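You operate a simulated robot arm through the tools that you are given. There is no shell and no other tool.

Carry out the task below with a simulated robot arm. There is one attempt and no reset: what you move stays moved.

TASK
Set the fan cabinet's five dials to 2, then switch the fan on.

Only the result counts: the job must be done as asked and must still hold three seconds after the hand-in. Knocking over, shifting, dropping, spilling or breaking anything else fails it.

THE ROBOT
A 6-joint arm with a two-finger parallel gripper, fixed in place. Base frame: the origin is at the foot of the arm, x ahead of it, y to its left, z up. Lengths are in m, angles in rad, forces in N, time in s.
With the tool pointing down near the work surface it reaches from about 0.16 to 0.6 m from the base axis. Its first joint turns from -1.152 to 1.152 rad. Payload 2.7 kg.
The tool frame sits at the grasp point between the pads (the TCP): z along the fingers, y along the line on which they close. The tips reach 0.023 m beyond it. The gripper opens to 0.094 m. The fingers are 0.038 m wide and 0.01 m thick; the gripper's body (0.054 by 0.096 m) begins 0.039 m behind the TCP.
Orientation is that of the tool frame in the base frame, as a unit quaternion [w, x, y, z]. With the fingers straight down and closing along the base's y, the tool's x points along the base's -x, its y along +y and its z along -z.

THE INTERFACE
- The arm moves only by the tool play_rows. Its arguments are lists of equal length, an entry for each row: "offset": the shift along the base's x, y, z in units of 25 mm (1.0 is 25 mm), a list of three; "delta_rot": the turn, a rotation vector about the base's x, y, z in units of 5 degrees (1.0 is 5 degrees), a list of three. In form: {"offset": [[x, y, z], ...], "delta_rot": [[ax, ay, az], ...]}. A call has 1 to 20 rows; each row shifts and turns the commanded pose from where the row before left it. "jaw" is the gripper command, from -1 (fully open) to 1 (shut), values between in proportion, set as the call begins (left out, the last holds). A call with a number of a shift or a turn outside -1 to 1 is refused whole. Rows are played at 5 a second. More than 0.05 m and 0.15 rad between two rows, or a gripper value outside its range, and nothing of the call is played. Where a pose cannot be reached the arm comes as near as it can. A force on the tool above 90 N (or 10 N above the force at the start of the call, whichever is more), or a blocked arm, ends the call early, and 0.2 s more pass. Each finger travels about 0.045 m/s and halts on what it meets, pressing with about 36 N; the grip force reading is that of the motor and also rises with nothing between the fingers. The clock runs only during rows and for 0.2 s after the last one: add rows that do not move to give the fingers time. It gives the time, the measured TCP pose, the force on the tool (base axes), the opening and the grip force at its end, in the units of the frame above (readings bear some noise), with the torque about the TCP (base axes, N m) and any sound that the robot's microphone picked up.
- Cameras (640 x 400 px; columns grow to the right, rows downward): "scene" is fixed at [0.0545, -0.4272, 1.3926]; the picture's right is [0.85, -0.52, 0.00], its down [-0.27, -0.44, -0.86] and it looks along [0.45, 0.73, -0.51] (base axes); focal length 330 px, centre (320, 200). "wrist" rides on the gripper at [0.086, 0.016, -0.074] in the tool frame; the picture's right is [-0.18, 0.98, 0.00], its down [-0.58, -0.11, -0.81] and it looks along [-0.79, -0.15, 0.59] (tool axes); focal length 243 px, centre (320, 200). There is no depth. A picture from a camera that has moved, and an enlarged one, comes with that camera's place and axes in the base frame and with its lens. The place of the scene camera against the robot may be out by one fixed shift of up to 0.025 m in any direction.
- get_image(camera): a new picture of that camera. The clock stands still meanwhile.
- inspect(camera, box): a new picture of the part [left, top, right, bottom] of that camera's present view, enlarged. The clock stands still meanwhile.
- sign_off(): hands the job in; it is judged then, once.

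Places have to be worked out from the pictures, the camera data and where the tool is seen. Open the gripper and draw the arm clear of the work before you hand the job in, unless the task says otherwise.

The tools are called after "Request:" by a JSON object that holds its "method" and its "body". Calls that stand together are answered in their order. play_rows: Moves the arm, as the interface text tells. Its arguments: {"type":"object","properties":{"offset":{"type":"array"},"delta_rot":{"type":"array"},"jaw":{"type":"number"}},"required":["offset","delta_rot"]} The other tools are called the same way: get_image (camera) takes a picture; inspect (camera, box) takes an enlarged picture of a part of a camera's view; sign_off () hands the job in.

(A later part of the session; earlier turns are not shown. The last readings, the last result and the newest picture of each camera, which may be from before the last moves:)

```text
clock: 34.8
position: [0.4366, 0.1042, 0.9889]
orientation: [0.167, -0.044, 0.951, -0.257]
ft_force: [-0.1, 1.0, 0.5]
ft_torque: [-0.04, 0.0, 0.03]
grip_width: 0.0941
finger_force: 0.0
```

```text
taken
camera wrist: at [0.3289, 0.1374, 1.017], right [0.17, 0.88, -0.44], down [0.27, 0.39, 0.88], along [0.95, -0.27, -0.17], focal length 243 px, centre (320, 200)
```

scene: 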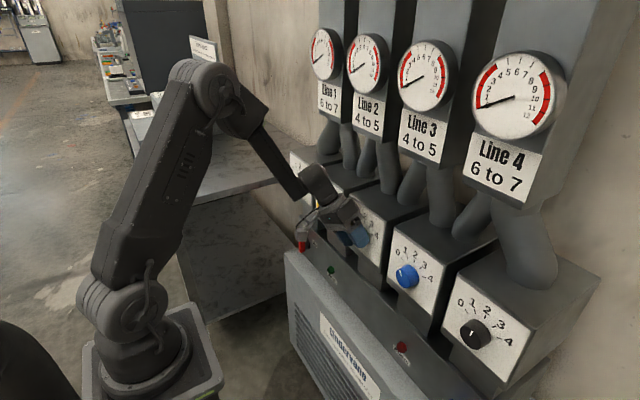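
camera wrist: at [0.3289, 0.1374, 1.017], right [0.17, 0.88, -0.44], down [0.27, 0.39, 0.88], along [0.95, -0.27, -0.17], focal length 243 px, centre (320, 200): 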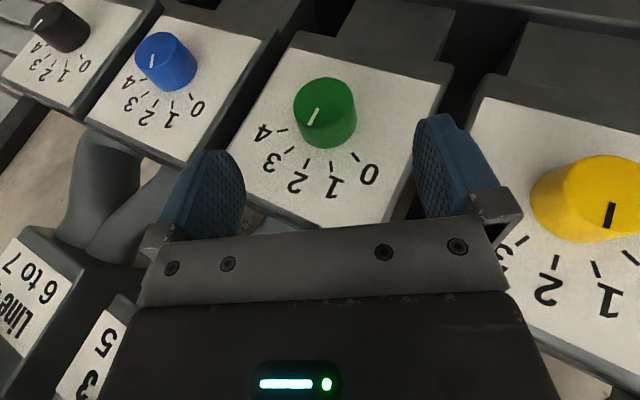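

The fingers are clear. I'll zoom in on the green and yellow dials to compare pointers with the 2 ticks.

Request:
{"method": "inspect", "body": {"camera": "wrist", "box": [250, 60, 410, 220]}}

Request:
{"method": "inspect", "body": {"camera": "wrist", "box": [500, 140, 640, 340]}}

Request:
{"method": "inspect", "body": {"camera": "wrist", "box": [0, 0, 220, 140]}}

```text
2.50 times, centred on (330, 140) of wrist
camera zoom: at [0.3289, 0.1374, 1.017], right [0.17, 0.88, -0.44], down [0.27, 0.39, 0.88], along [0.95, -0.27, -0.17], focal length 606 px, centre (295, 350)
```

zoom: 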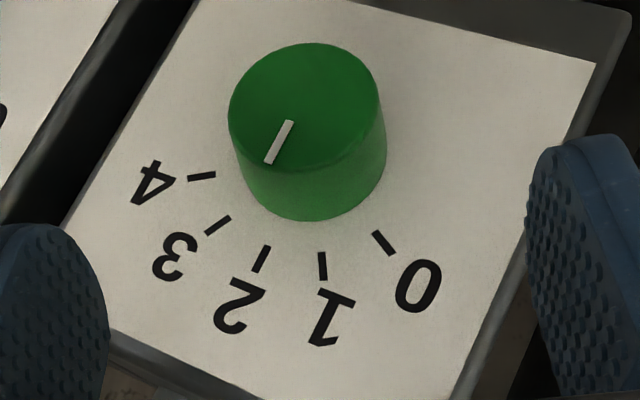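

```text
2.00 times, centred on (570, 240) of wrist
camera zoom: at [0.3289, 0.1374, 1.017], right [0.17, 0.88, -0.44], down [0.27, 0.39, 0.88], along [0.95, -0.27, -0.17], focal length 485 px, centre (-180, 120)
```

zoom: 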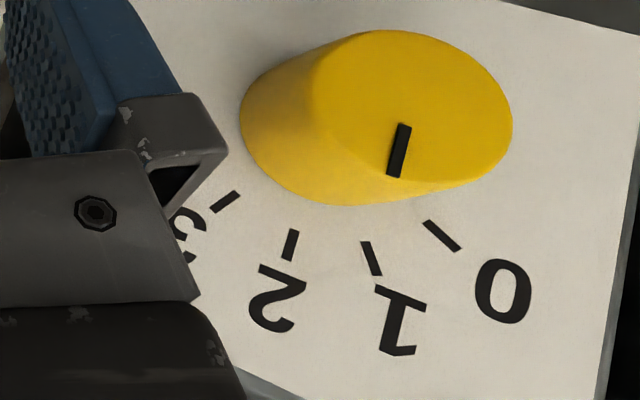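

```text
2.86 times, centred on (110, 70) of wrist
camera zoom: at [0.3289, 0.1374, 1.017], right [0.17, 0.88, -0.44], down [0.27, 0.39, 0.88], along [0.95, -0.27, -0.17], focal length 693 px, centre (920, 571)
```

zoom: 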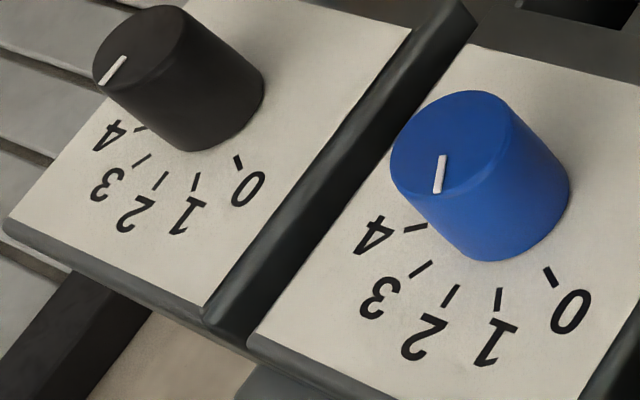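

Green's mark is parallel to its 2 tick (28.7° against 27.5°), and yellow also reads 2. Next is blue, which needs +30°: I'll lift, slide over to it, and set roll -15° at its pre-grasp point.

Request:
{"method": "play_rows", "body": {"offset": [[0, 0, 1], [0, 0, 1], [0, -0.886, 0], [0, -0.886, 0], [0, -0.886, 0], [0, -0.886, 0], [0, -0.886, 0], [0, -0.886, 0], [0, -0.886, 0], [0, -0.886, 0], [-0.03, 0, -0.86], [-0.03, 0, -0.86]], "delta_rot": [[0, 0, 0], [0, 0, 0], [0.375, 0, 0], [0.375, 0, 0], [0.375, 0, 0], [0.375, 0, 0], [0.375, 0, 0], [0.375, 0, 0], [0.375, 0, 0], [0.375, 0, 0], [0, 0, 0], [0, 0, 0]]}}

Request:
{"method": "get_image", "body": {"camera": "wrist"}}

```text
clock: 37.4
position: [0.4344, -0.0746, 0.9954]
orientation: [0.173, -0.022, 0.976, -0.129]
ft_force: [0.1, 0.2, -0.6]
ft_torque: [0.02, 0.0, 0.02]
grip_width: 0.0939
finger_force: 0.0
```

```text
taken
camera wrist: at [0.3277, -0.0483, 1.0315], right [0.17, 0.97, -0.19], down [0.27, 0.14, 0.95], along [0.95, -0.22, -0.24], focal length 243 px, centre (320, 200)
```

wrist: 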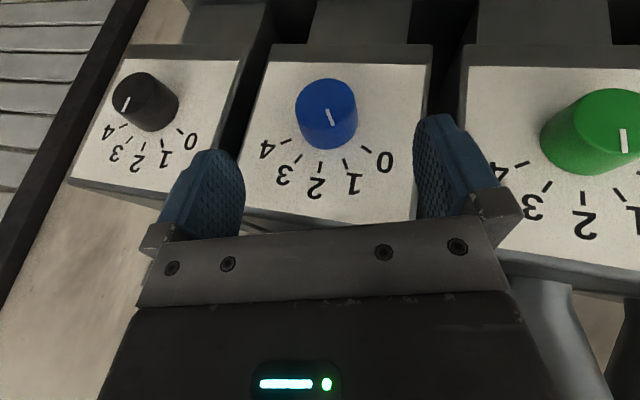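

Blue is centred between the fingers. I'll take precise readings of blue and black from here.

Request:
{"method": "inspect", "body": {"camera": "wrist", "box": [245, 60, 415, 210]}}

Request:
{"method": "inspect", "body": {"camera": "wrist", "box": [80, 50, 220, 190]}}

```text
2.67 times, centred on (330, 135) of wrist
camera zoom: at [0.3277, -0.0483, 1.0315], right [0.17, 0.97, -0.19], down [0.27, 0.14, 0.95], along [0.95, -0.22, -0.24], focal length 647 px, centre (293, 373)
```

zoom: 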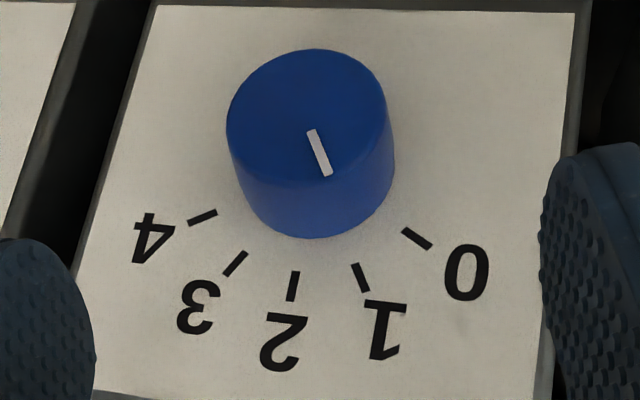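

```text
2.86 times, centred on (150, 120) of wrist
camera zoom: at [0.3277, -0.0483, 1.0315], right [0.17, 0.97, -0.19], down [0.27, 0.14, 0.95], along [0.95, -0.22, -0.24], focal length 693 px, centre (806, 429)
```

zoom: 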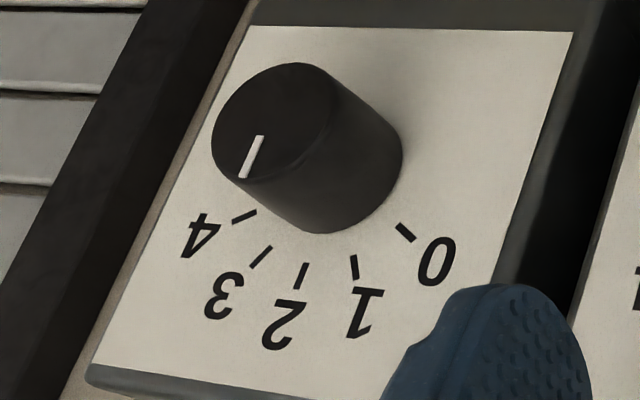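

Correcting for perspective, black reads 2 (about +2°) and blue reads 1 (about -28°). I'll move in on blue along the tool axis.

Request:
{"method": "play_rows", "body": {"offset": [[0.246, -0.157, -0.629], [0.246, -0.157, -0.629], [0.246, -0.157, -0.629], [0.246, -0.157, -0.629]], "delta_rot": [[0, 0, 0], [0, 0, 0], [0, 0, 0], [0, 0, 0]]}}

Request:
{"method": "get_image", "body": {"camera": "wrist"}}

```text
clock: 38.4
position: [0.4588, -0.0915, 0.9324]
orientation: [0.172, -0.022, 0.976, -0.13]
ft_force: [0.1, 0.4, -0.4]
ft_torque: [-0.01, -0.01, 0.01]
grip_width: 0.0938
finger_force: 0.0
```

```text
taken
camera wrist: at [0.352, -0.0645, 0.9687], right [0.17, 0.97, -0.19], down [0.27, 0.14, 0.95], along [0.95, -0.22, -0.24], focal length 243 px, centre (320, 200)
```

wrist: 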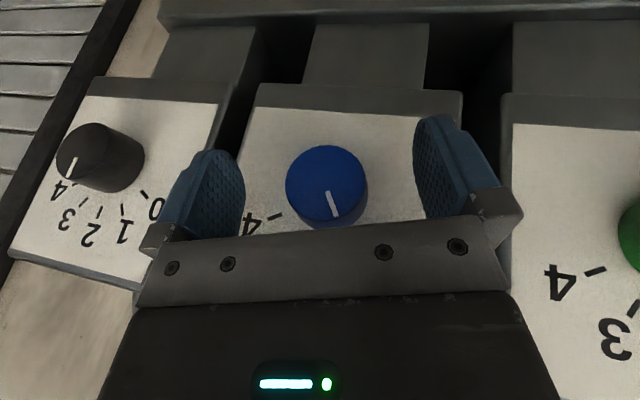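

Blue is centred just as green was. I'll close on it.

Request:
{"method": "play_rows", "body": {"offset": [[0, 0, 0], [0, 0, 0], [0, 0, 0], [0, 0, 0], [0, 0, 0]], "delta_rot": [[0, 0, 0], [0, 0, 0], [0, 0, 0], [0, 0, 0], [0, 0, 0]], "jaw": 1}}

```text
clock: 39.6
position: [0.4591, -0.0893, 0.9317]
orientation: [0.17, -0.024, 0.977, -0.129]
ft_force: [-1.1, 9.3, -4.3]
ft_torque: [0.01, -0.05, 0.22]
grip_width: 0.0424
finger_force: 45.6
```

Gripped at 42 mm with a low side load. I'll turn blue by +30°.

Request:
{"method": "play_rows", "body": {"offset": [[0, 0.02, 0], [0, 0.02, 0], [0, 0, 0], [0, 0, 0], [0, 0, 0], [0, 0, 0], [0, 0, 0]], "delta_rot": [[1, 0, 0], [1, 0, 0], [1, 0, 0], [1, 0, 0], [1, 0, 0], [1, 0, 0], [0, 0, 0]]}}

Request:
{"method": "get_image", "body": {"camera": "wrist"}}

```text
clock: 41.2
position: [0.4592, -0.0913, 0.9329]
orientation: [0.172, 0.024, 0.977, 0.128]
ft_force: [5.5, -19.1, -10.4]
ft_torque: [-0.07, 0.62, -0.41]
grip_width: 0.0423
finger_force: 45.1
```

```text
taken
camera wrist: at [0.352, -0.0856, 0.9772], right [0.18, 0.93, 0.31], down [0.27, -0.35, 0.9], along [0.95, -0.07, -0.31], focal length 243 px, centre (320, 200)
```

wrist: 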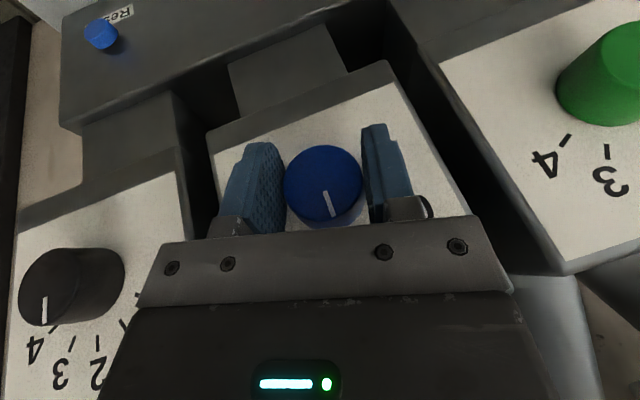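

The roll is at +15°, so blue turned 30°. I'll open and back out along the tool axis.

Request:
{"method": "play_rows", "body": {"offset": [[0, 0, 0], [0, 0, 0], [0, 0, 0], [0, 0, 0], [0, 0, 0], [0, 0, 0], [-0.24, -0.17, 0.636], [-0.24, -0.17, 0.636], [-0.24, -0.17, 0.636], [-0.24, -0.17, 0.636]], "delta_rot": [[0, 0, 0], [0, 0, 0], [0, 0, 0], [0, 0, 0], [0, 0, 0], [0, 0, 0], [0, 0, 0], [0, 0, 0], [0, 0, 0], [0, 0, 0]], "jaw": -1}}

Request:
{"method": "inspect", "body": {"camera": "wrist", "box": [240, 60, 420, 220]}}

Request:
{"method": "get_image", "body": {"camera": "wrist"}}

```text
clock: 43.4
position: [0.4347, -0.1039, 0.9972]
orientation: [0.172, 0.023, 0.977, 0.128]
ft_force: [-0.1, 1.0, 0.4]
ft_torque: [0.02, -0.01, 0.0]
grip_width: 0.0938
finger_force: 0.0
```

```text
2.50 times, centred on (330, 140) of wrist
camera zoom: at [0.3276, -0.1003, 1.0414], right [0.17, 0.93, 0.31], down [0.27, -0.35, 0.9], along [0.95, -0.07, -0.31], focal length 606 px, centre (295, 350)
```

zoom: 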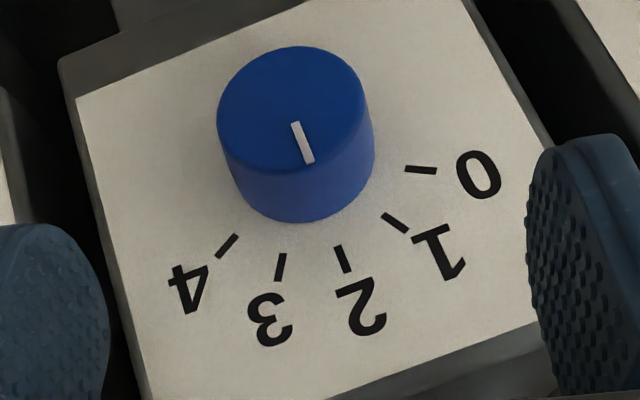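

```text
taken
camera wrist: at [0.3276, -0.1003, 1.0414], right [0.17, 0.93, 0.31], down [0.27, -0.35, 0.9], along [0.95, -0.07, -0.31], focal length 243 px, centre (320, 200)
```

wrist: 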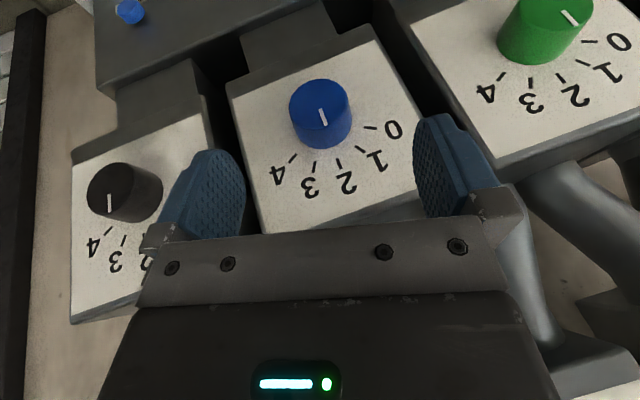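

Blue now reads 2 to within about 1°. Next is white, which needs -60°. I'll lift, level the roll and travel along y at a safe stand-off.

Request:
{"method": "play_rows", "body": {"offset": [[-0.2, 0, 0.75], [-0.2, 0, 0.75], [-0.2, 0, 0.75], [0, 1, 0], [0, 1, 0], [0, 1, 0], [0, 1, 0], [0, 1, 0], [0, 1, 0], [0, 1, 0], [0, 1, 0], [0, 1, 0], [0, 1, 0], [0, 1, 0], [0, 1, 0], [0, 1, 0], [0, 1, 0], [0, 1, 0], [0, 1, 0], [0, 1, 0]], "delta_rot": [[-1, 0, 0], [-1, 0, 0], [-1, 0, 0], [0, 0, 0], [0, 0, 0], [0, 0, 0], [0, 0, 0], [0, 0, 0], [0, 0, 0], [0, 0, 0], [0, 0, 0], [0, 0, 0], [0, 0, 0], [0, 0, 0], [0, 0, 0], [0, 0, 0], [0, 0, 0], [0, 0, 0], [0, 0, 0], [0, 0, 0]]}}

Request:
{"method": "get_image", "body": {"camera": "scene"}}

Request:
{"method": "get_image", "body": {"camera": "wrist"}}

```text
clock: 47.6
position: [0.4198, 0.32, 1.0513]
orientation: [0.173, 0.001, 0.985, -0.001]
ft_force: [-0.5, -0.2, 1.0]
ft_torque: [-0.01, -0.01, 0.0]
grip_width: 0.094
finger_force: 0.1
```

```text
taken
```

scene: 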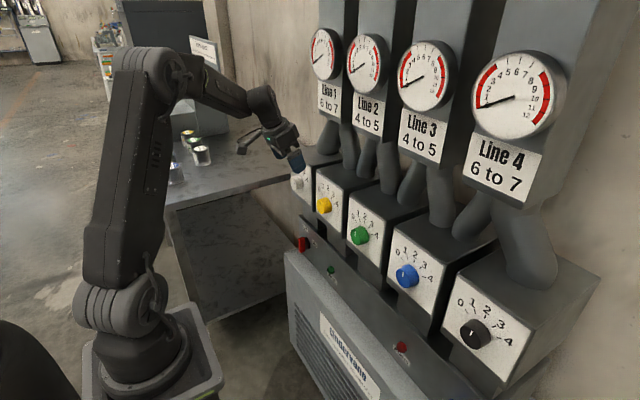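

```text
taken
camera wrist: at [0.3124, 0.3351, 1.0945], right [0.17, 0.98, 0.06], down [0.27, -0.11, 0.96], along [0.95, -0.15, -0.29], focal length 243 px, centre (320, 200)
```

wrist: 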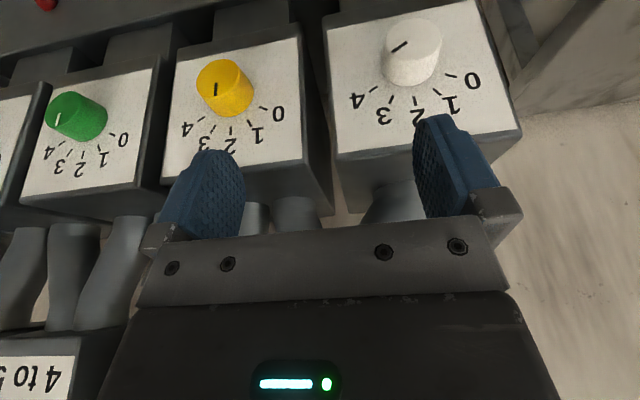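

White's centre projects to y≈0.389, z≈0.930, as expected. To stay away from the arm's outer reach I'll turn white in two 30° bites, from roll +30° to 0. Moving to pre-grasp with +30° roll.

Request:
{"method": "play_rows", "body": {"offset": [[0.1, 0.247, -0.412], [0.1, 0.247, -0.412], [0.1, 0.247, -0.412], [0.1, 0.247, -0.412], [0.1, 0.247, -0.412], [0.1, 0.247, -0.412]], "delta_rot": [[1, 0, 0], [1, 0, 0], [1, 0, 0], [1, 0, 0], [1, 0, 0], [1, 0, 0]]}}

Request:
{"method": "get_image", "body": {"camera": "wrist"}}

Request:
{"method": "inspect", "body": {"camera": "wrist", "box": [240, 60, 420, 220]}}

```text
clock: 49.0
position: [0.4352, 0.3557, 0.9914]
orientation: [0.168, 0.044, 0.951, 0.254]
ft_force: [0.2, 0.6, -0.1]
ft_torque: [0.01, 0.03, -0.04]
grip_width: 0.094
finger_force: 0.0
```

```text
taken
camera wrist: at [0.3285, 0.35, 1.0356], right [0.17, 0.82, 0.55], down [0.27, -0.57, 0.77], along [0.95, 0.01, -0.32], focal length 243 px, centre (320, 200)
```

wrist: 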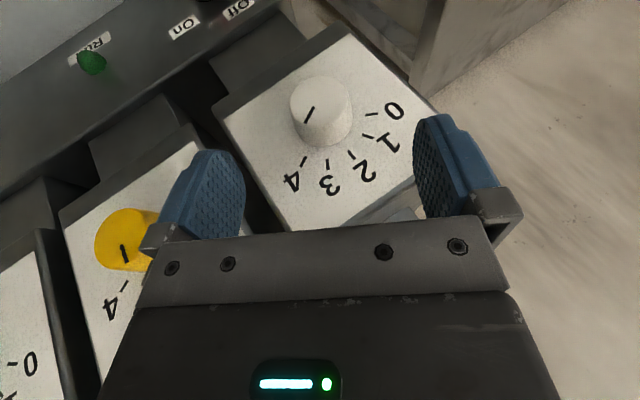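

```text
2.50 times, centred on (330, 140) of wrist
camera zoom: at [0.3285, 0.35, 1.0356], right [0.17, 0.82, 0.55], down [0.27, -0.57, 0.77], along [0.95, 0.01, -0.32], focal length 606 px, centre (295, 350)
```

zoom: 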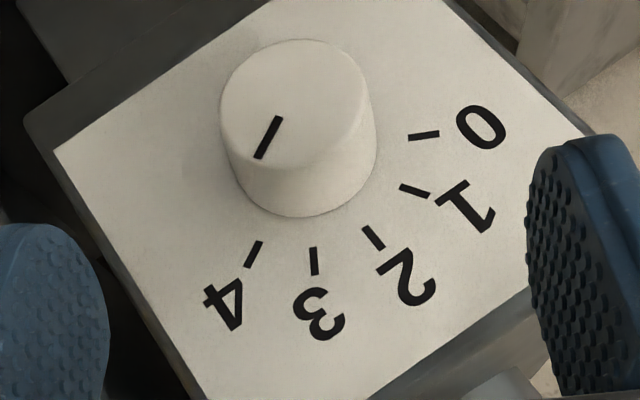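

White still reads 4, and its centre is at y≈0.389, z≈0.932. I'll move in to straddle it.

Request:
{"method": "play_rows", "body": {"offset": [[0.238, 0.333, -0.589], [0.238, 0.333, -0.589], [0.238, 0.333, -0.589], [0.238, 0.333, -0.589]], "delta_rot": [[0, 0, 0], [0, 0, 0], [0, 0, 0], [0, 0, 0]]}}

Request:
{"method": "get_image", "body": {"camera": "wrist"}}

```text
clock: 50.0
position: [0.4595, 0.3902, 0.9333]
orientation: [0.167, 0.045, 0.952, 0.254]
ft_force: [-0.4, -0.2, -0.3]
ft_torque: [0.05, -0.02, -0.01]
grip_width: 0.0941
finger_force: 0.0
```

```text
taken
camera wrist: at [0.3518, 0.3831, 0.9771], right [0.17, 0.82, 0.55], down [0.27, -0.57, 0.77], along [0.95, 0.01, -0.32], focal length 243 px, centre (320, 200)
```

wrist: 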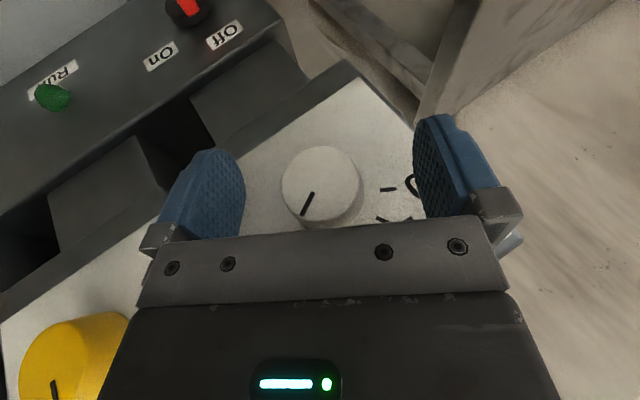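

White is centred the same way as the others. I'll close on it.

Request:
{"method": "play_rows", "body": {"offset": [[0, 0, 0], [0, 0, 0], [0, 0, 0], [0, 0, 0], [0, 0, 0]], "delta_rot": [[0, 0, 0], [0, 0, 0], [0, 0, 0], [0, 0, 0], [0, 0, 0]], "jaw": 1}}

```text
clock: 51.2
position: [0.4584, 0.3892, 0.9324]
orientation: [0.166, 0.045, 0.952, 0.254]
ft_force: [0.4, -7.4, -1.8]
ft_torque: [-0.01, -0.05, -0.13]
grip_width: 0.0422
finger_force: 45.2
```

Gripped. I'll turn white by -30° (roll +30° to 0), nudging 0.5 mm to relieve the side load.

Request:
{"method": "play_rows", "body": {"offset": [[0, -0.02, 0], [0, 0, 0], [0, 0, 0], [0, 0, 0], [0, 0, 0], [0, 0, 0], [0, 0, 0]], "delta_rot": [[-1, 0, 0], [-1, 0, 0], [-1, 0, 0], [-1, 0, 0], [-1, 0, 0], [-1, 0, 0], [0, 0, 0]]}}

Request:
{"method": "get_image", "body": {"camera": "wrist"}}

Request:
{"method": "get_image", "body": {"camera": "scene"}}

```text
clock: 52.8
position: [0.4593, 0.3896, 0.9336]
orientation: [0.173, -0.001, 0.985, -0.001]
ft_force: [10.6, 5.8, -7.5]
ft_torque: [-0.02, 0.09, 0.06]
grip_width: 0.0421
finger_force: 45.3
```

```text
taken
camera wrist: at [0.3517, 0.4058, 0.9741], right [0.17, 0.98, 0.06], down [0.27, -0.11, 0.96], along [0.95, -0.15, -0.28], focal length 243 px, centre (320, 200)
```

wrist: 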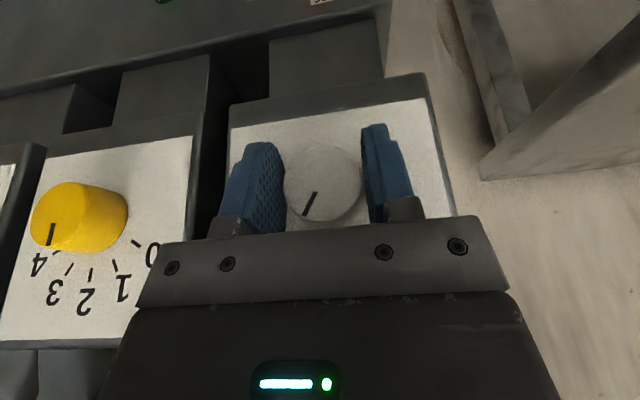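

```text
taken
```

scene: 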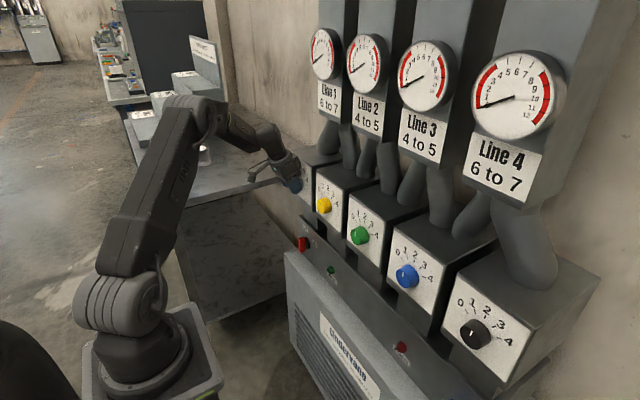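

White is now near 3, and the arm has margin left. I'll open in place and rotate the open fingers back +30° around the knob, since they clear it by over 2 cm.

Request:
{"method": "play_rows", "body": {"offset": [[0, 0, 0], [0, 0, 0], [0, 0, 0], [0, 0, 0], [0, 0, 0], [0, 0, 0], [0, 0, 0], [0, 0, 0], [0, 0, 0], [0, 0, 0], [0, 0, 0], [0, 0, 0]], "delta_rot": [[0, 0, 0], [0, 0, 0], [0, 0, 0], [0, 0, 0], [0, 0, 0], [0, 0, 0], [1, 0, 0], [1, 0, 0], [1, 0, 0], [1, 0, 0], [1, 0, 0], [1, 0, 0]], "jaw": -1}}

Request:
{"method": "get_image", "body": {"camera": "wrist"}}

```text
clock: 55.4
position: [0.4582, 0.3888, 0.9332]
orientation: [0.169, 0.045, 0.951, 0.255]
ft_force: [-0.9, 0.2, -0.2]
ft_torque: [0.02, 0.0, -0.01]
grip_width: 0.0941
finger_force: 0.0
```

```text
taken
camera wrist: at [0.3516, 0.3824, 0.9769], right [0.17, 0.82, 0.55], down [0.27, -0.57, 0.77], along [0.95, 0.01, -0.32], focal length 243 px, centre (320, 200)
```

wrist: 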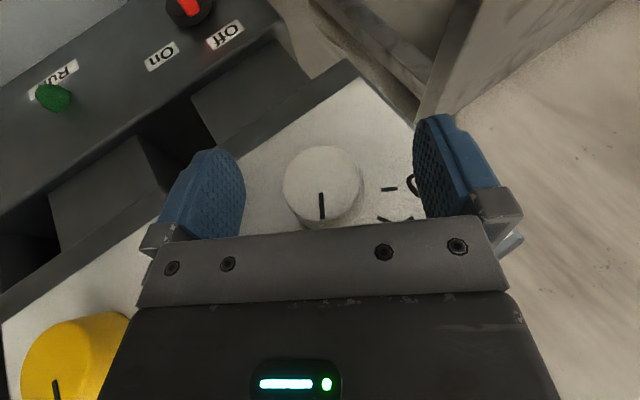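

The mark has moved 30°. I'll close again for the second bite.

Request:
{"method": "play_rows", "body": {"offset": [[0, 0, 0], [0, 0, 0], [0, 0, 0], [0, 0, 0], [0, 0, 0]], "delta_rot": [[0, 0, 0], [0, 0, 0], [0, 0, 0], [0, 0, 0], [0, 0, 0]], "jaw": 1}}

Request:
{"method": "play_rows", "body": {"offset": [[0, 0, 0], [0, 0, 0], [0, 0, 0], [0, 0, 0], [0, 0, 0], [0, 0, 0], [0, 0, 0]], "delta_rot": [[-1, 0, 0], [-1, 0, 0], [-1, 0, 0], [-1, 0, 0], [-1, 0, 0], [-1, 0, 0], [0, 0, 0]]}}

Request:
{"method": "get_image", "body": {"camera": "wrist"}}

```text
clock: 56.6
position: [0.4589, 0.3892, 0.9315]
orientation: [0.167, 0.047, 0.952, 0.253]
ft_force: [-0.4, -5.5, -0.5]
ft_torque: [0.0, 0.03, -0.12]
grip_width: 0.0422
finger_force: 45.1
```

```text
clock: 58.2
position: [0.4589, 0.3901, 0.9329]
orientation: [0.173, -0.001, 0.985, 0.0]
ft_force: [4.2, 7.7, -4.5]
ft_torque: [0.02, 0.14, -0.28]
grip_width: 0.042
finger_force: 44.9
```

```text
taken
camera wrist: at [0.3515, 0.4056, 0.9741], right [0.17, 0.98, 0.06], down [0.27, -0.11, 0.96], along [0.95, -0.15, -0.28], focal length 243 px, centre (320, 200)
```

wrist: 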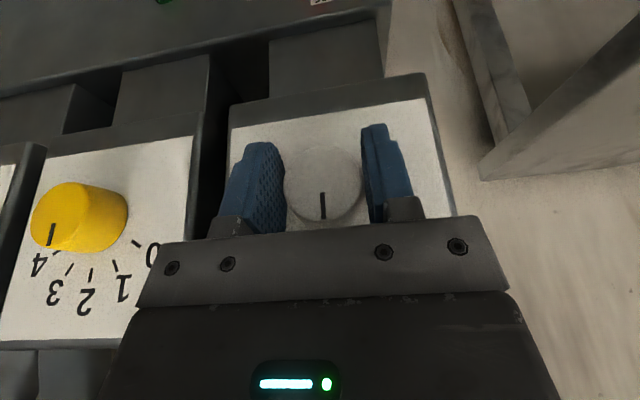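

The mark now points straight up, toward 2. I'll open and back out along the tool axis, then check it.

Request:
{"method": "play_rows", "body": {"offset": [[0, 0, 0], [0, 0, 0], [0, 0, 0], [0, 0, 0], [0, 0, 0], [0, 0, 0], [-0.24, 0, 0.66], [-0.24, 0, 0.66], [-0.24, 0, 0.66], [-0.24, 0, 0.66]], "delta_rot": [[0, 0, 0], [0, 0, 0], [0, 0, 0], [0, 0, 0], [0, 0, 0], [0, 0, 0], [0, 0, 0], [0, 0, 0], [0, 0, 0], [0, 0, 0]], "jaw": -1}}

Request:
{"method": "get_image", "body": {"camera": "wrist"}}

Request:
{"method": "inspect", "body": {"camera": "wrist", "box": [240, 60, 420, 220]}}

Request:
{"method": "inspect", "body": {"camera": "scene", "box": [285, 220, 345, 280]}}

```text
clock: 60.4
position: [0.4341, 0.389, 0.9993]
orientation: [0.173, 0.0, 0.985, 0.0]
ft_force: [1.6, 0.0, -0.2]
ft_torque: [0.0, -0.02, -0.02]
grip_width: 0.0943
finger_force: 0.1
```

```text
taken
camera wrist: at [0.3274, 0.4054, 1.0413], right [0.17, 0.98, 0.06], down [0.27, -0.11, 0.96], along [0.95, -0.15, -0.29], focal length 243 px, centre (320, 200)
```

wrist: 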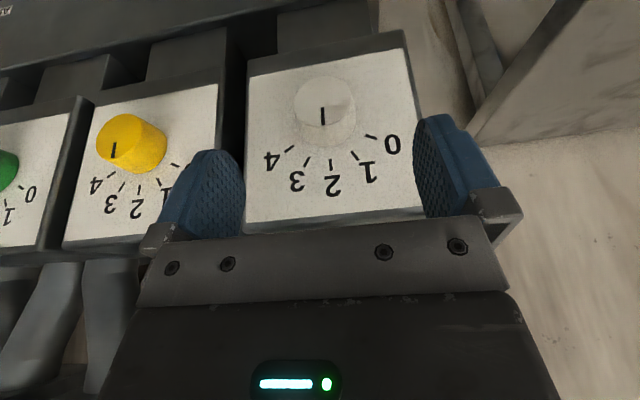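

```text
2.50 times, centred on (330, 140) of wrist
camera zoom: at [0.3274, 0.4054, 1.0413], right [0.17, 0.98, 0.06], down [0.27, -0.11, 0.96], along [0.95, -0.15, -0.29], focal length 606 px, centre (295, 350)
```

zoom: 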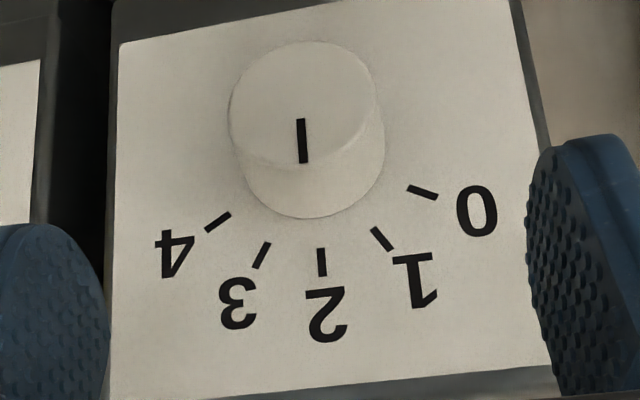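

```text
6.67 times, centred on (315, 250) of scene
camera zoom: at [0.0545, -0.4273, 1.3926], right [0.85, -0.52, 0.0], down [-0.27, -0.44, -0.86], along [0.45, 0.73, -0.51], focal length 2202 px, centre (353, -133)
```

zoom: 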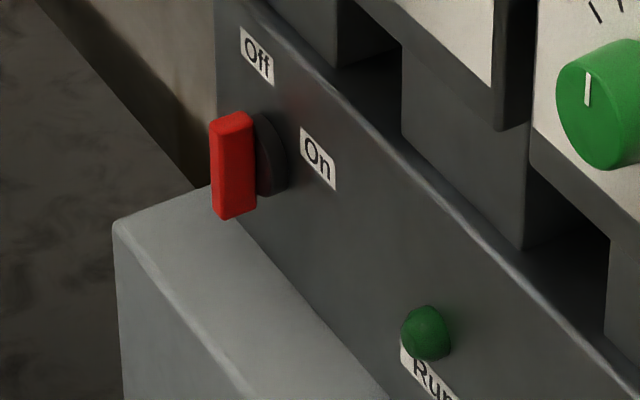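

White reads 2 to within about 1°, so all five dials now appear to be at 2. Next is the red switch: I'll lower the wrist camera in front of the panel, still clear of the fan body, for a close look.

Request:
{"method": "play_rows", "body": {"offset": [[-0.4, -0.07, 0], [-0.4, -0.07, 0], [-0.4, -0.07, -0.5], [-0.1, -0.07, -1], [0, -0.07, -1], [0, -0.07, -1], [0, -0.07, -1], [0, -0.07, -1], [0, 0, -1], [0, 0, -1]], "delta_rot": [[0, 0, 0], [0, 0, 0], [0, -0.3, 0], [0, -0.3, 0], [0, -0.3, 0], [0, -0.3, 0], [0, -0.3, 0], [0, -0.3, 0], [0, -0.2, 0], [0, 0, 0]]}}

Request:
{"method": "get_image", "body": {"camera": "wrist"}}

Request:
{"method": "get_image", "body": {"camera": "scene"}}

```text
clock: 62.6
position: [0.4014, 0.3754, 0.8111]
orientation: [0.259, 0.001, 0.966, 0.0]
ft_force: [0.5, 0.1, -0.1]
ft_torque: [0.03, -0.01, -0.04]
grip_width: 0.094
finger_force: 0.1
```

```text
taken
camera wrist: at [0.29, 0.391, 0.8338], right [0.16, 0.98, 0.09], down [0.1, -0.11, 0.99], along [0.98, -0.15, -0.12], focal length 243 px, centre (320, 200)
```

wrist: 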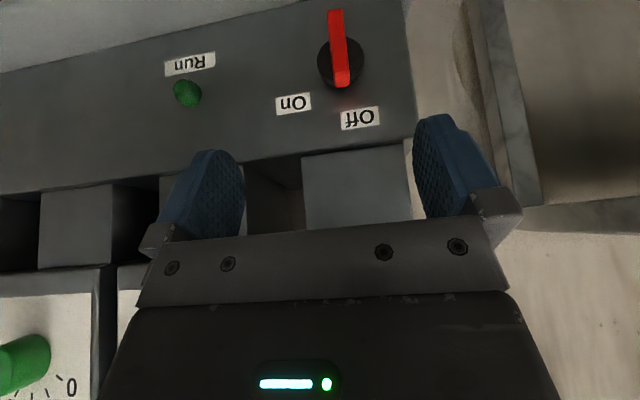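

```text
taken
```

scene: 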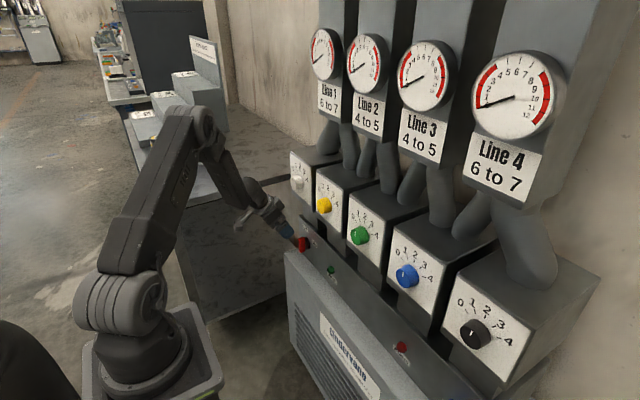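

Request:
{"method": "inspect", "body": {"camera": "wrist", "box": [260, 0, 420, 140]}}

Request:
{"method": "inspect", "body": {"camera": "scene", "box": [285, 220, 335, 260]}}

```text
2.86 times, centred on (340, 70) of wrist
camera zoom: at [0.29, 0.391, 0.8338], right [0.16, 0.98, 0.09], down [0.1, -0.11, 0.99], along [0.98, -0.15, -0.12], focal length 693 px, centre (263, 571)
```

zoom: 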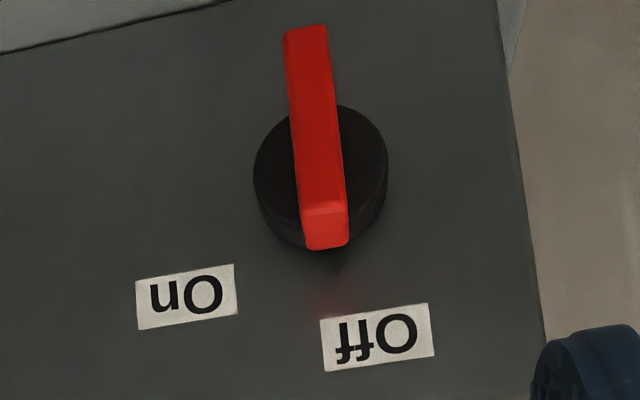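

```text
10.00 times, centred on (310, 240) of scene
camera zoom: at [0.0545, -0.4272, 1.3926], right [0.85, -0.52, 0.0], down [-0.27, -0.44, -0.86], along [0.45, 0.73, -0.51], focal length 3303 px, centre (420, -200)
```

zoom: 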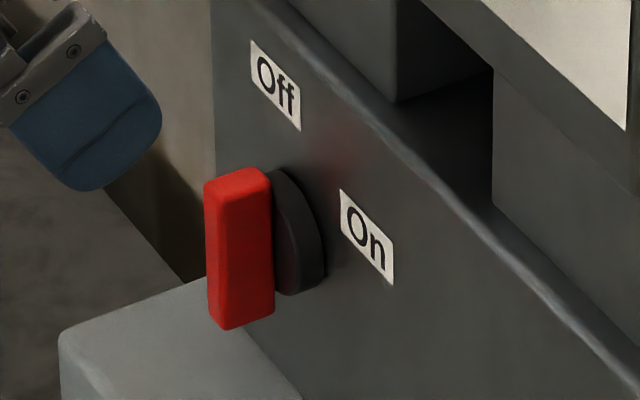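

The close-up shows a bar handle on a black disc, now vertical at Off, with the On label about 58° clockwise. I place the axis at y≈0.390, z≈0.682, the bar front at x≈0.476 (about 12 mm wide, 56 mm tall) and the fan's top ledge at z≈0.617. I'll part-close the jaw to 40 mm, go to a stand-off in front of it, and rehearse the +60° roll in free air first.

Request:
{"method": "play_rows", "body": {"offset": [[0.124, 0.097, -0.807], [0.124, 0.097, -0.807], [0.124, 0.097, -0.807], [0.124, 0.097, -0.807], [0.124, 0.097, -0.807], [0.124, 0.097, -0.807]], "delta_rot": [[0, 0.333, 0], [0, 0.333, 0], [0, 0.333, 0], [0, 0.333, 0], [0, 0.333, 0], [0, 0.333, 0]], "jaw": 0.15}}

Request:
{"method": "get_image", "body": {"camera": "wrist"}}

Request:
{"method": "get_image", "body": {"camera": "scene"}}

```text
clock: 64.0
position: [0.4208, 0.389, 0.6882]
orientation: [0.173, 0.0, 0.985, 0.001]
ft_force: [0.1, 0.4, -0.1]
ft_torque: [0.0, -0.02, 0.0]
grip_width: 0.0401
finger_force: 0.0
```

```text
taken
camera wrist: at [0.3138, 0.4051, 0.7312], right [0.17, 0.98, 0.06], down [0.27, -0.11, 0.96], along [0.95, -0.15, -0.29], focal length 243 px, centre (320, 200)
```

wrist: 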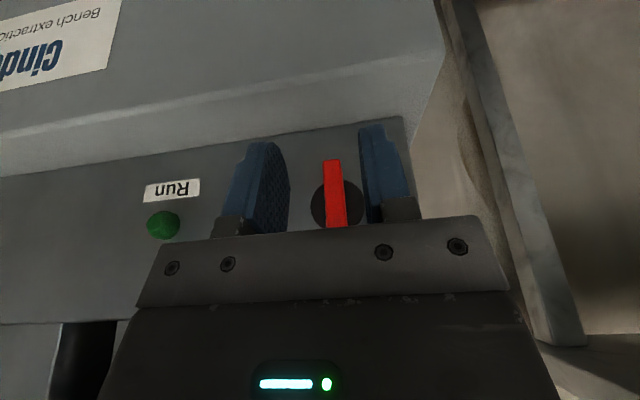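

```text
taken
```

scene: 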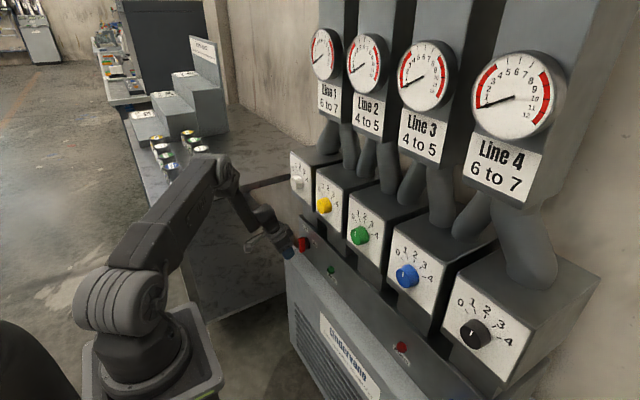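

The bar is centred in front of the gripper at y≈0.3905, z≈0.680. Now I'll rehearse the roll from 0 to +60° in free air, 5 cm short of the handle.

Request:
{"method": "play_rows", "body": {"offset": [[0, 0, 0], [0, 0, 0], [0, 0, 0], [0, 0, 0], [0, 0, 0], [0, 0, 0], [0, 0, 0], [0, 0, 0], [0, 0, 0], [0, 0, 0], [0, 0, 0], [0, 0, 0]], "delta_rot": [[1, 0, 0], [1, 0, 0], [1, 0, 0], [1, 0, 0], [1, 0, 0], [1, 0, 0], [1, 0, 0], [1, 0, 0], [1, 0, 0], [1, 0, 0], [1, 0, 0], [1, 0, 0]]}}

Request:
{"method": "get_image", "body": {"camera": "wrist"}}

Request:
{"method": "get_image", "body": {"camera": "scene"}}

```text
clock: 66.6
position: [0.4319, 0.4041, 0.6968]
orientation: [0.176, 0.027, 0.973, 0.146]
ft_force: [0.1, -0.4, 0.2]
ft_torque: [0.01, -0.02, -0.01]
grip_width: 0.0401
finger_force: 0.0
out of reach, approached as far as the arm can: row 3, 4, 5, 6, 7, 8, 9, 10, 11, 12
```

```text
taken
camera wrist: at [0.3254, 0.4081, 0.7394], right [0.17, 0.92, 0.35], down [0.26, -0.39, 0.88], along [0.95, -0.06, -0.31], focal length 243 px, centre (320, 200)
```

wrist: 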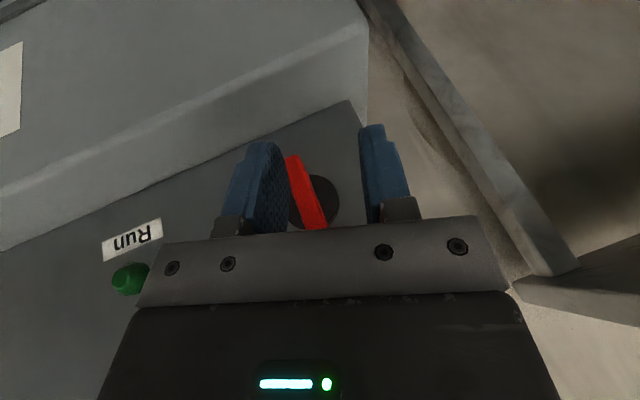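

```text
taken
```

scene: 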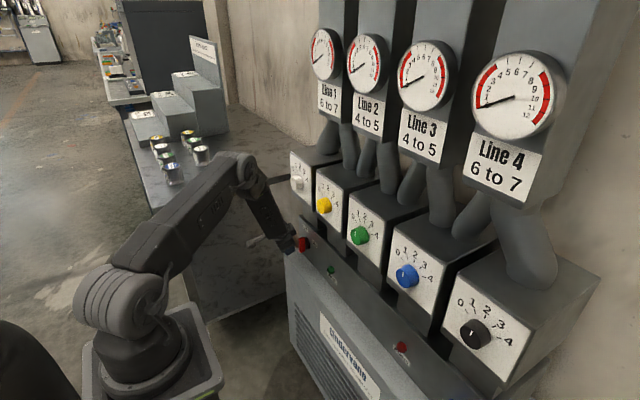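

The rehearsal was worthwhile: at this low height the roll passes through the wrist singularity, so gripping and twisting the switch isn't possible. Instead I'll close the fingers and push the upper end of the bar from its left side toward On with a fixed tool orientation. First I'll unwind to roll 0, pitch 60°, to the upper left of the bar.

Request:
{"method": "play_rows", "body": {"offset": [[-0.07, 0.16, 0.48], [-0.07, 0.16, 0.48], [-0.07, 0.16, 0.48], [-0.07, 0.16, 0.48], [0, 0, 0]], "delta_rot": [[-0.85, -0.47, -0.067], [-0.85, -0.47, -0.067], [-0.85, -0.47, -0.067], [-0.85, -0.47, -0.067], [0, 0, 0]], "jaw": 1}}

Request:
{"method": "get_image", "body": {"camera": "wrist"}}

Request:
{"method": "get_image", "body": {"camera": "scene"}}

```text
clock: 67.8
position: [0.4284, 0.4223, 0.7416]
orientation: [0.259, 0.0, 0.966, 0.001]
ft_force: [0.2, -0.4, -0.9]
ft_torque: [0.01, 0.0, -0.01]
grip_width: 0.0
finger_force: 35.9
out of reach, approached as far as the arm can: row 1
```

```text
taken
camera wrist: at [0.3163, 0.4382, 0.7639], right [0.16, 0.98, 0.09], down [0.1, -0.11, 0.99], along [0.98, -0.15, -0.12], focal length 243 px, centre (320, 200)
```

wrist: 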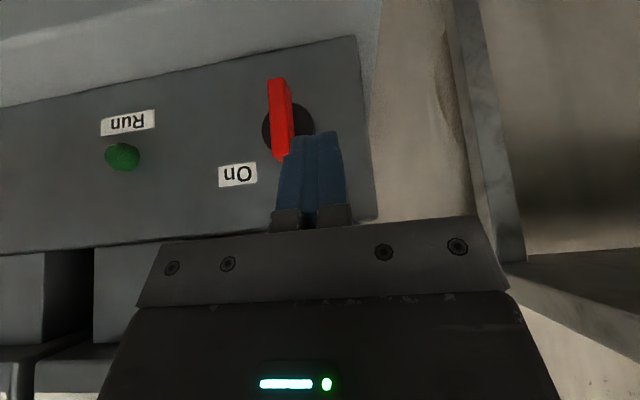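

```text
taken
```

scene: 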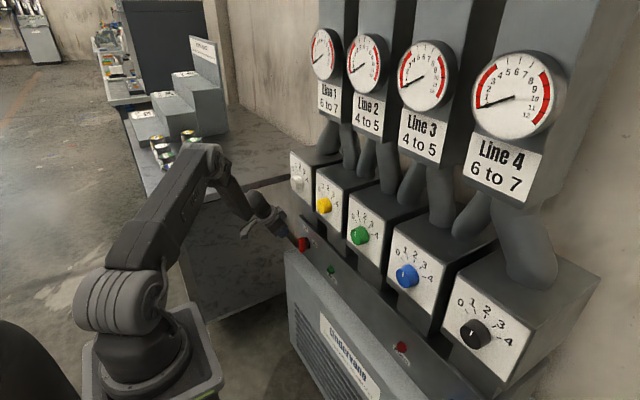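

The unwind worked: pitch 60°, roll 0, fingers shut. I'll zoom in to see the fingertips relative to the handle.

Request:
{"method": "inspect", "body": {"camera": "wrist", "box": [210, 60, 370, 200]}}

Request:
{"method": "inspect", "body": {"camera": "scene", "box": [240, 190, 360, 270]}}

```text
2.86 times, centred on (290, 130) of wrist
camera zoom: at [0.3163, 0.4382, 0.7639], right [0.16, 0.98, 0.09], down [0.1, -0.11, 0.99], along [0.98, -0.15, -0.12], focal length 693 px, centre (406, 400)
```

zoom: 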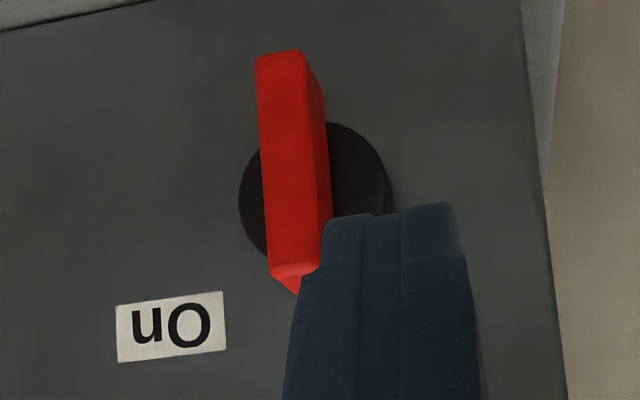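

```text
5.00 times, centred on (300, 230) of scene
camera zoom: at [0.0545, -0.4272, 1.3926], right [0.85, -0.52, 0.0], down [-0.27, -0.44, -0.86], along [0.45, 0.73, -0.51], focal length 1651 px, centre (420, 50)
```

zoom: 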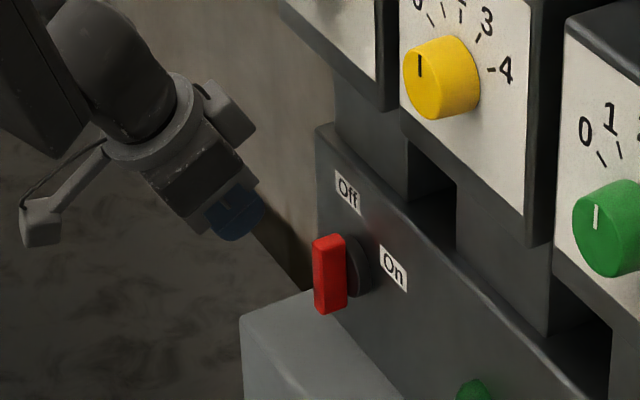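

Two views agree that the bar front is at x≈0.477, from z 0.654 to 0.710, centred on y≈0.390. I'll move the shut fingers in to the left of the bar's upper end, with the tips about 20 mm above the pivot and 1 cm clear of the bar.

Request:
{"method": "play_rows", "body": {"offset": [[0.528, -0.057, -0.243], [0.528, -0.057, -0.243], [0.528, -0.057, -0.243]], "delta_rot": [[0, 0, 0], [0, 0, 0], [0, 0, 0]]}}

Request:
{"method": "get_image", "body": {"camera": "wrist"}}

Request:
{"method": "inspect", "body": {"camera": "scene", "box": [240, 170, 360, 270]}}

```text
clock: 68.6
position: [0.468, 0.4176, 0.7241]
orientation: [0.259, -0.001, 0.966, 0.002]
ft_force: [-0.1, -0.8, 0.0]
ft_torque: [-0.03, 0.01, -0.02]
grip_width: 0.0
finger_force: 35.8
```

```text
taken
camera wrist: at [0.3559, 0.4335, 0.7461], right [0.16, 0.98, 0.09], down [0.1, -0.11, 0.99], along [0.98, -0.15, -0.12], focal length 243 px, centre (320, 200)
```

wrist: 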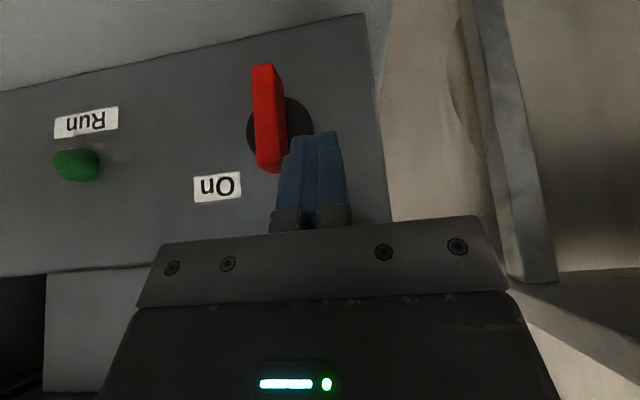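

```text
4.00 times, centred on (300, 220) of scene
camera zoom: at [0.0545, -0.4272, 1.3926], right [0.85, -0.52, 0.0], down [-0.27, -0.44, -0.86], along [0.45, 0.73, -0.51], focal length 1321 px, centre (400, 120)
```

zoom: 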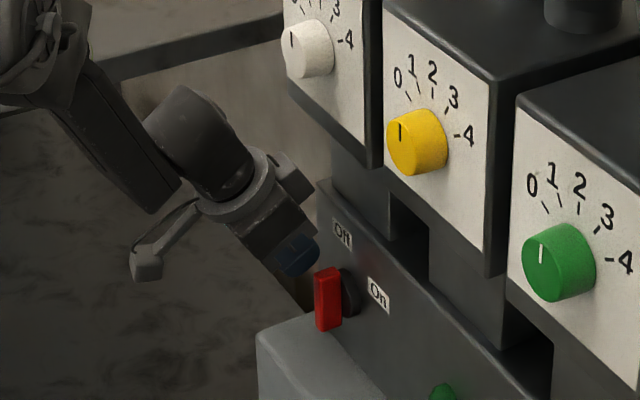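

I'm in position with plenty of clearance to the white dial. I'll push the bar's upper end toward -y by about 20 mm, which should be roughly a 30° turn, and watch the forces.

Request:
{"method": "play_rows", "body": {"offset": [[0, -0.205, 0], [0, -0.205, 0], [0, -0.205, 0], [0, -0.205, 0]], "delta_rot": [[0, 0, 0], [0, 0, 0], [0, 0, 0], [0, 0, 0]]}}

Request:
{"method": "get_image", "body": {"camera": "wrist"}}

Request:
{"method": "inspect", "body": {"camera": "scene", "box": [280, 210, 360, 280]}}

```text
clock: 69.6
position: [0.4672, 0.3968, 0.7228]
orientation: [0.258, 0.0, 0.966, 0.0]
ft_force: [0.5, 0.3, -0.6]
ft_torque: [0.02, 0.03, -0.02]
grip_width: 0.0
finger_force: 36.4
```

```text
taken
camera wrist: at [0.3554, 0.4122, 0.7453], right [0.16, 0.98, 0.09], down [0.1, -0.11, 0.99], along [0.98, -0.15, -0.12], focal length 243 px, centre (320, 200)
```

wrist: 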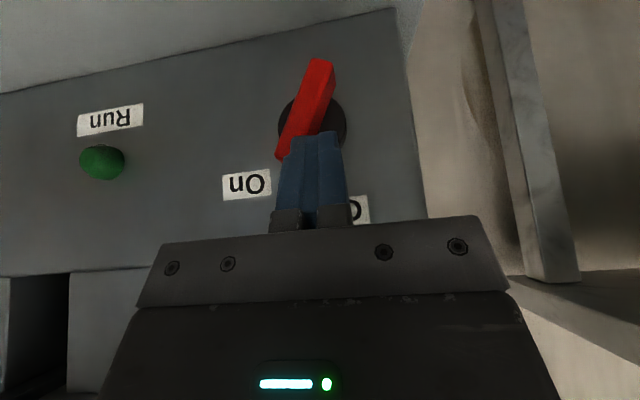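

```text
5.71 times, centred on (320, 245) of scene
camera zoom: at [0.0545, -0.4272, 1.3926], right [0.85, -0.52, 0.0], down [-0.27, -0.44, -0.86], along [0.45, 0.73, -0.51], focal length 1887 px, centre (320, -57)
```

zoom: 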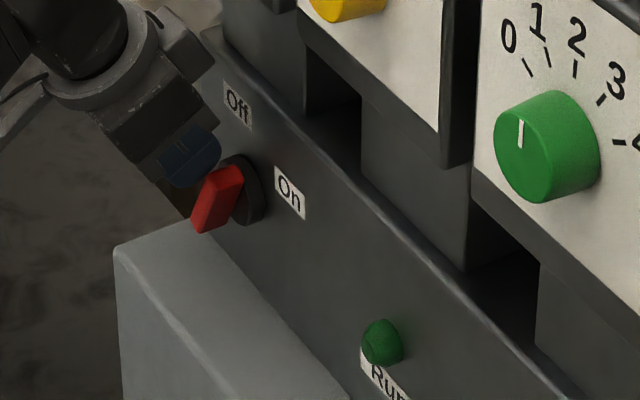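

The bar turned about 30° with negligible force. I'll continue along the arc to about 60° (the On label) and check the lamp.

Request:
{"method": "play_rows", "body": {"offset": [[0, -0.1, -0.02], [0, -0.1, -0.03], [0, -0.09, -0.06], [0, -0.09, -0.07]], "delta_rot": [[0, 0, 0], [0, 0, 0], [0, 0, 0], [0, 0, 0]]}}

Request:
{"method": "get_image", "body": {"camera": "wrist"}}

Request:
{"method": "inspect", "body": {"camera": "scene", "box": [280, 210, 360, 280]}}

```text
clock: 70.6
position: [0.4682, 0.3884, 0.7194]
orientation: [0.26, 0.0, 0.966, 0.002]
ft_force: [0.6, -0.6, 0.3]
ft_torque: [0.0, -0.01, 0.01]
grip_width: 0.0002
finger_force: 35.7
```

```text
taken
camera wrist: at [0.3555, 0.4038, 0.7411], right [0.16, 0.98, 0.1], down [0.1, -0.11, 0.99], along [0.98, -0.15, -0.12], focal length 243 px, centre (320, 200)
```

wrist: 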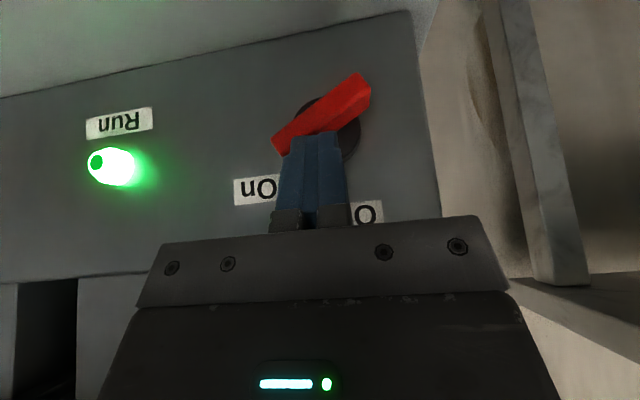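

```text
5.71 times, centred on (320, 245) of scene
camera zoom: at [0.0545, -0.4272, 1.3926], right [0.85, -0.52, 0.0], down [-0.27, -0.44, -0.86], along [0.45, 0.73, -0.51], focal length 1887 px, centre (320, -57)
```

zoom: 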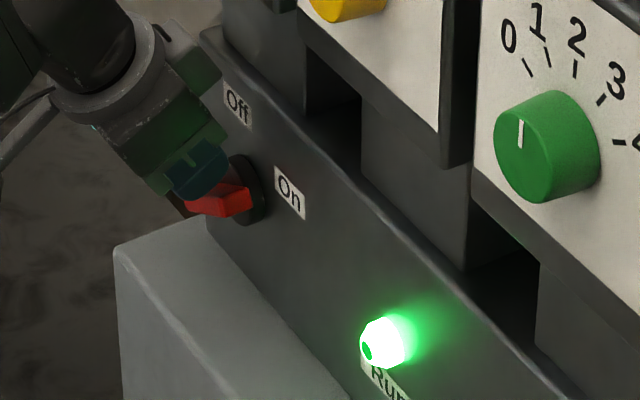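

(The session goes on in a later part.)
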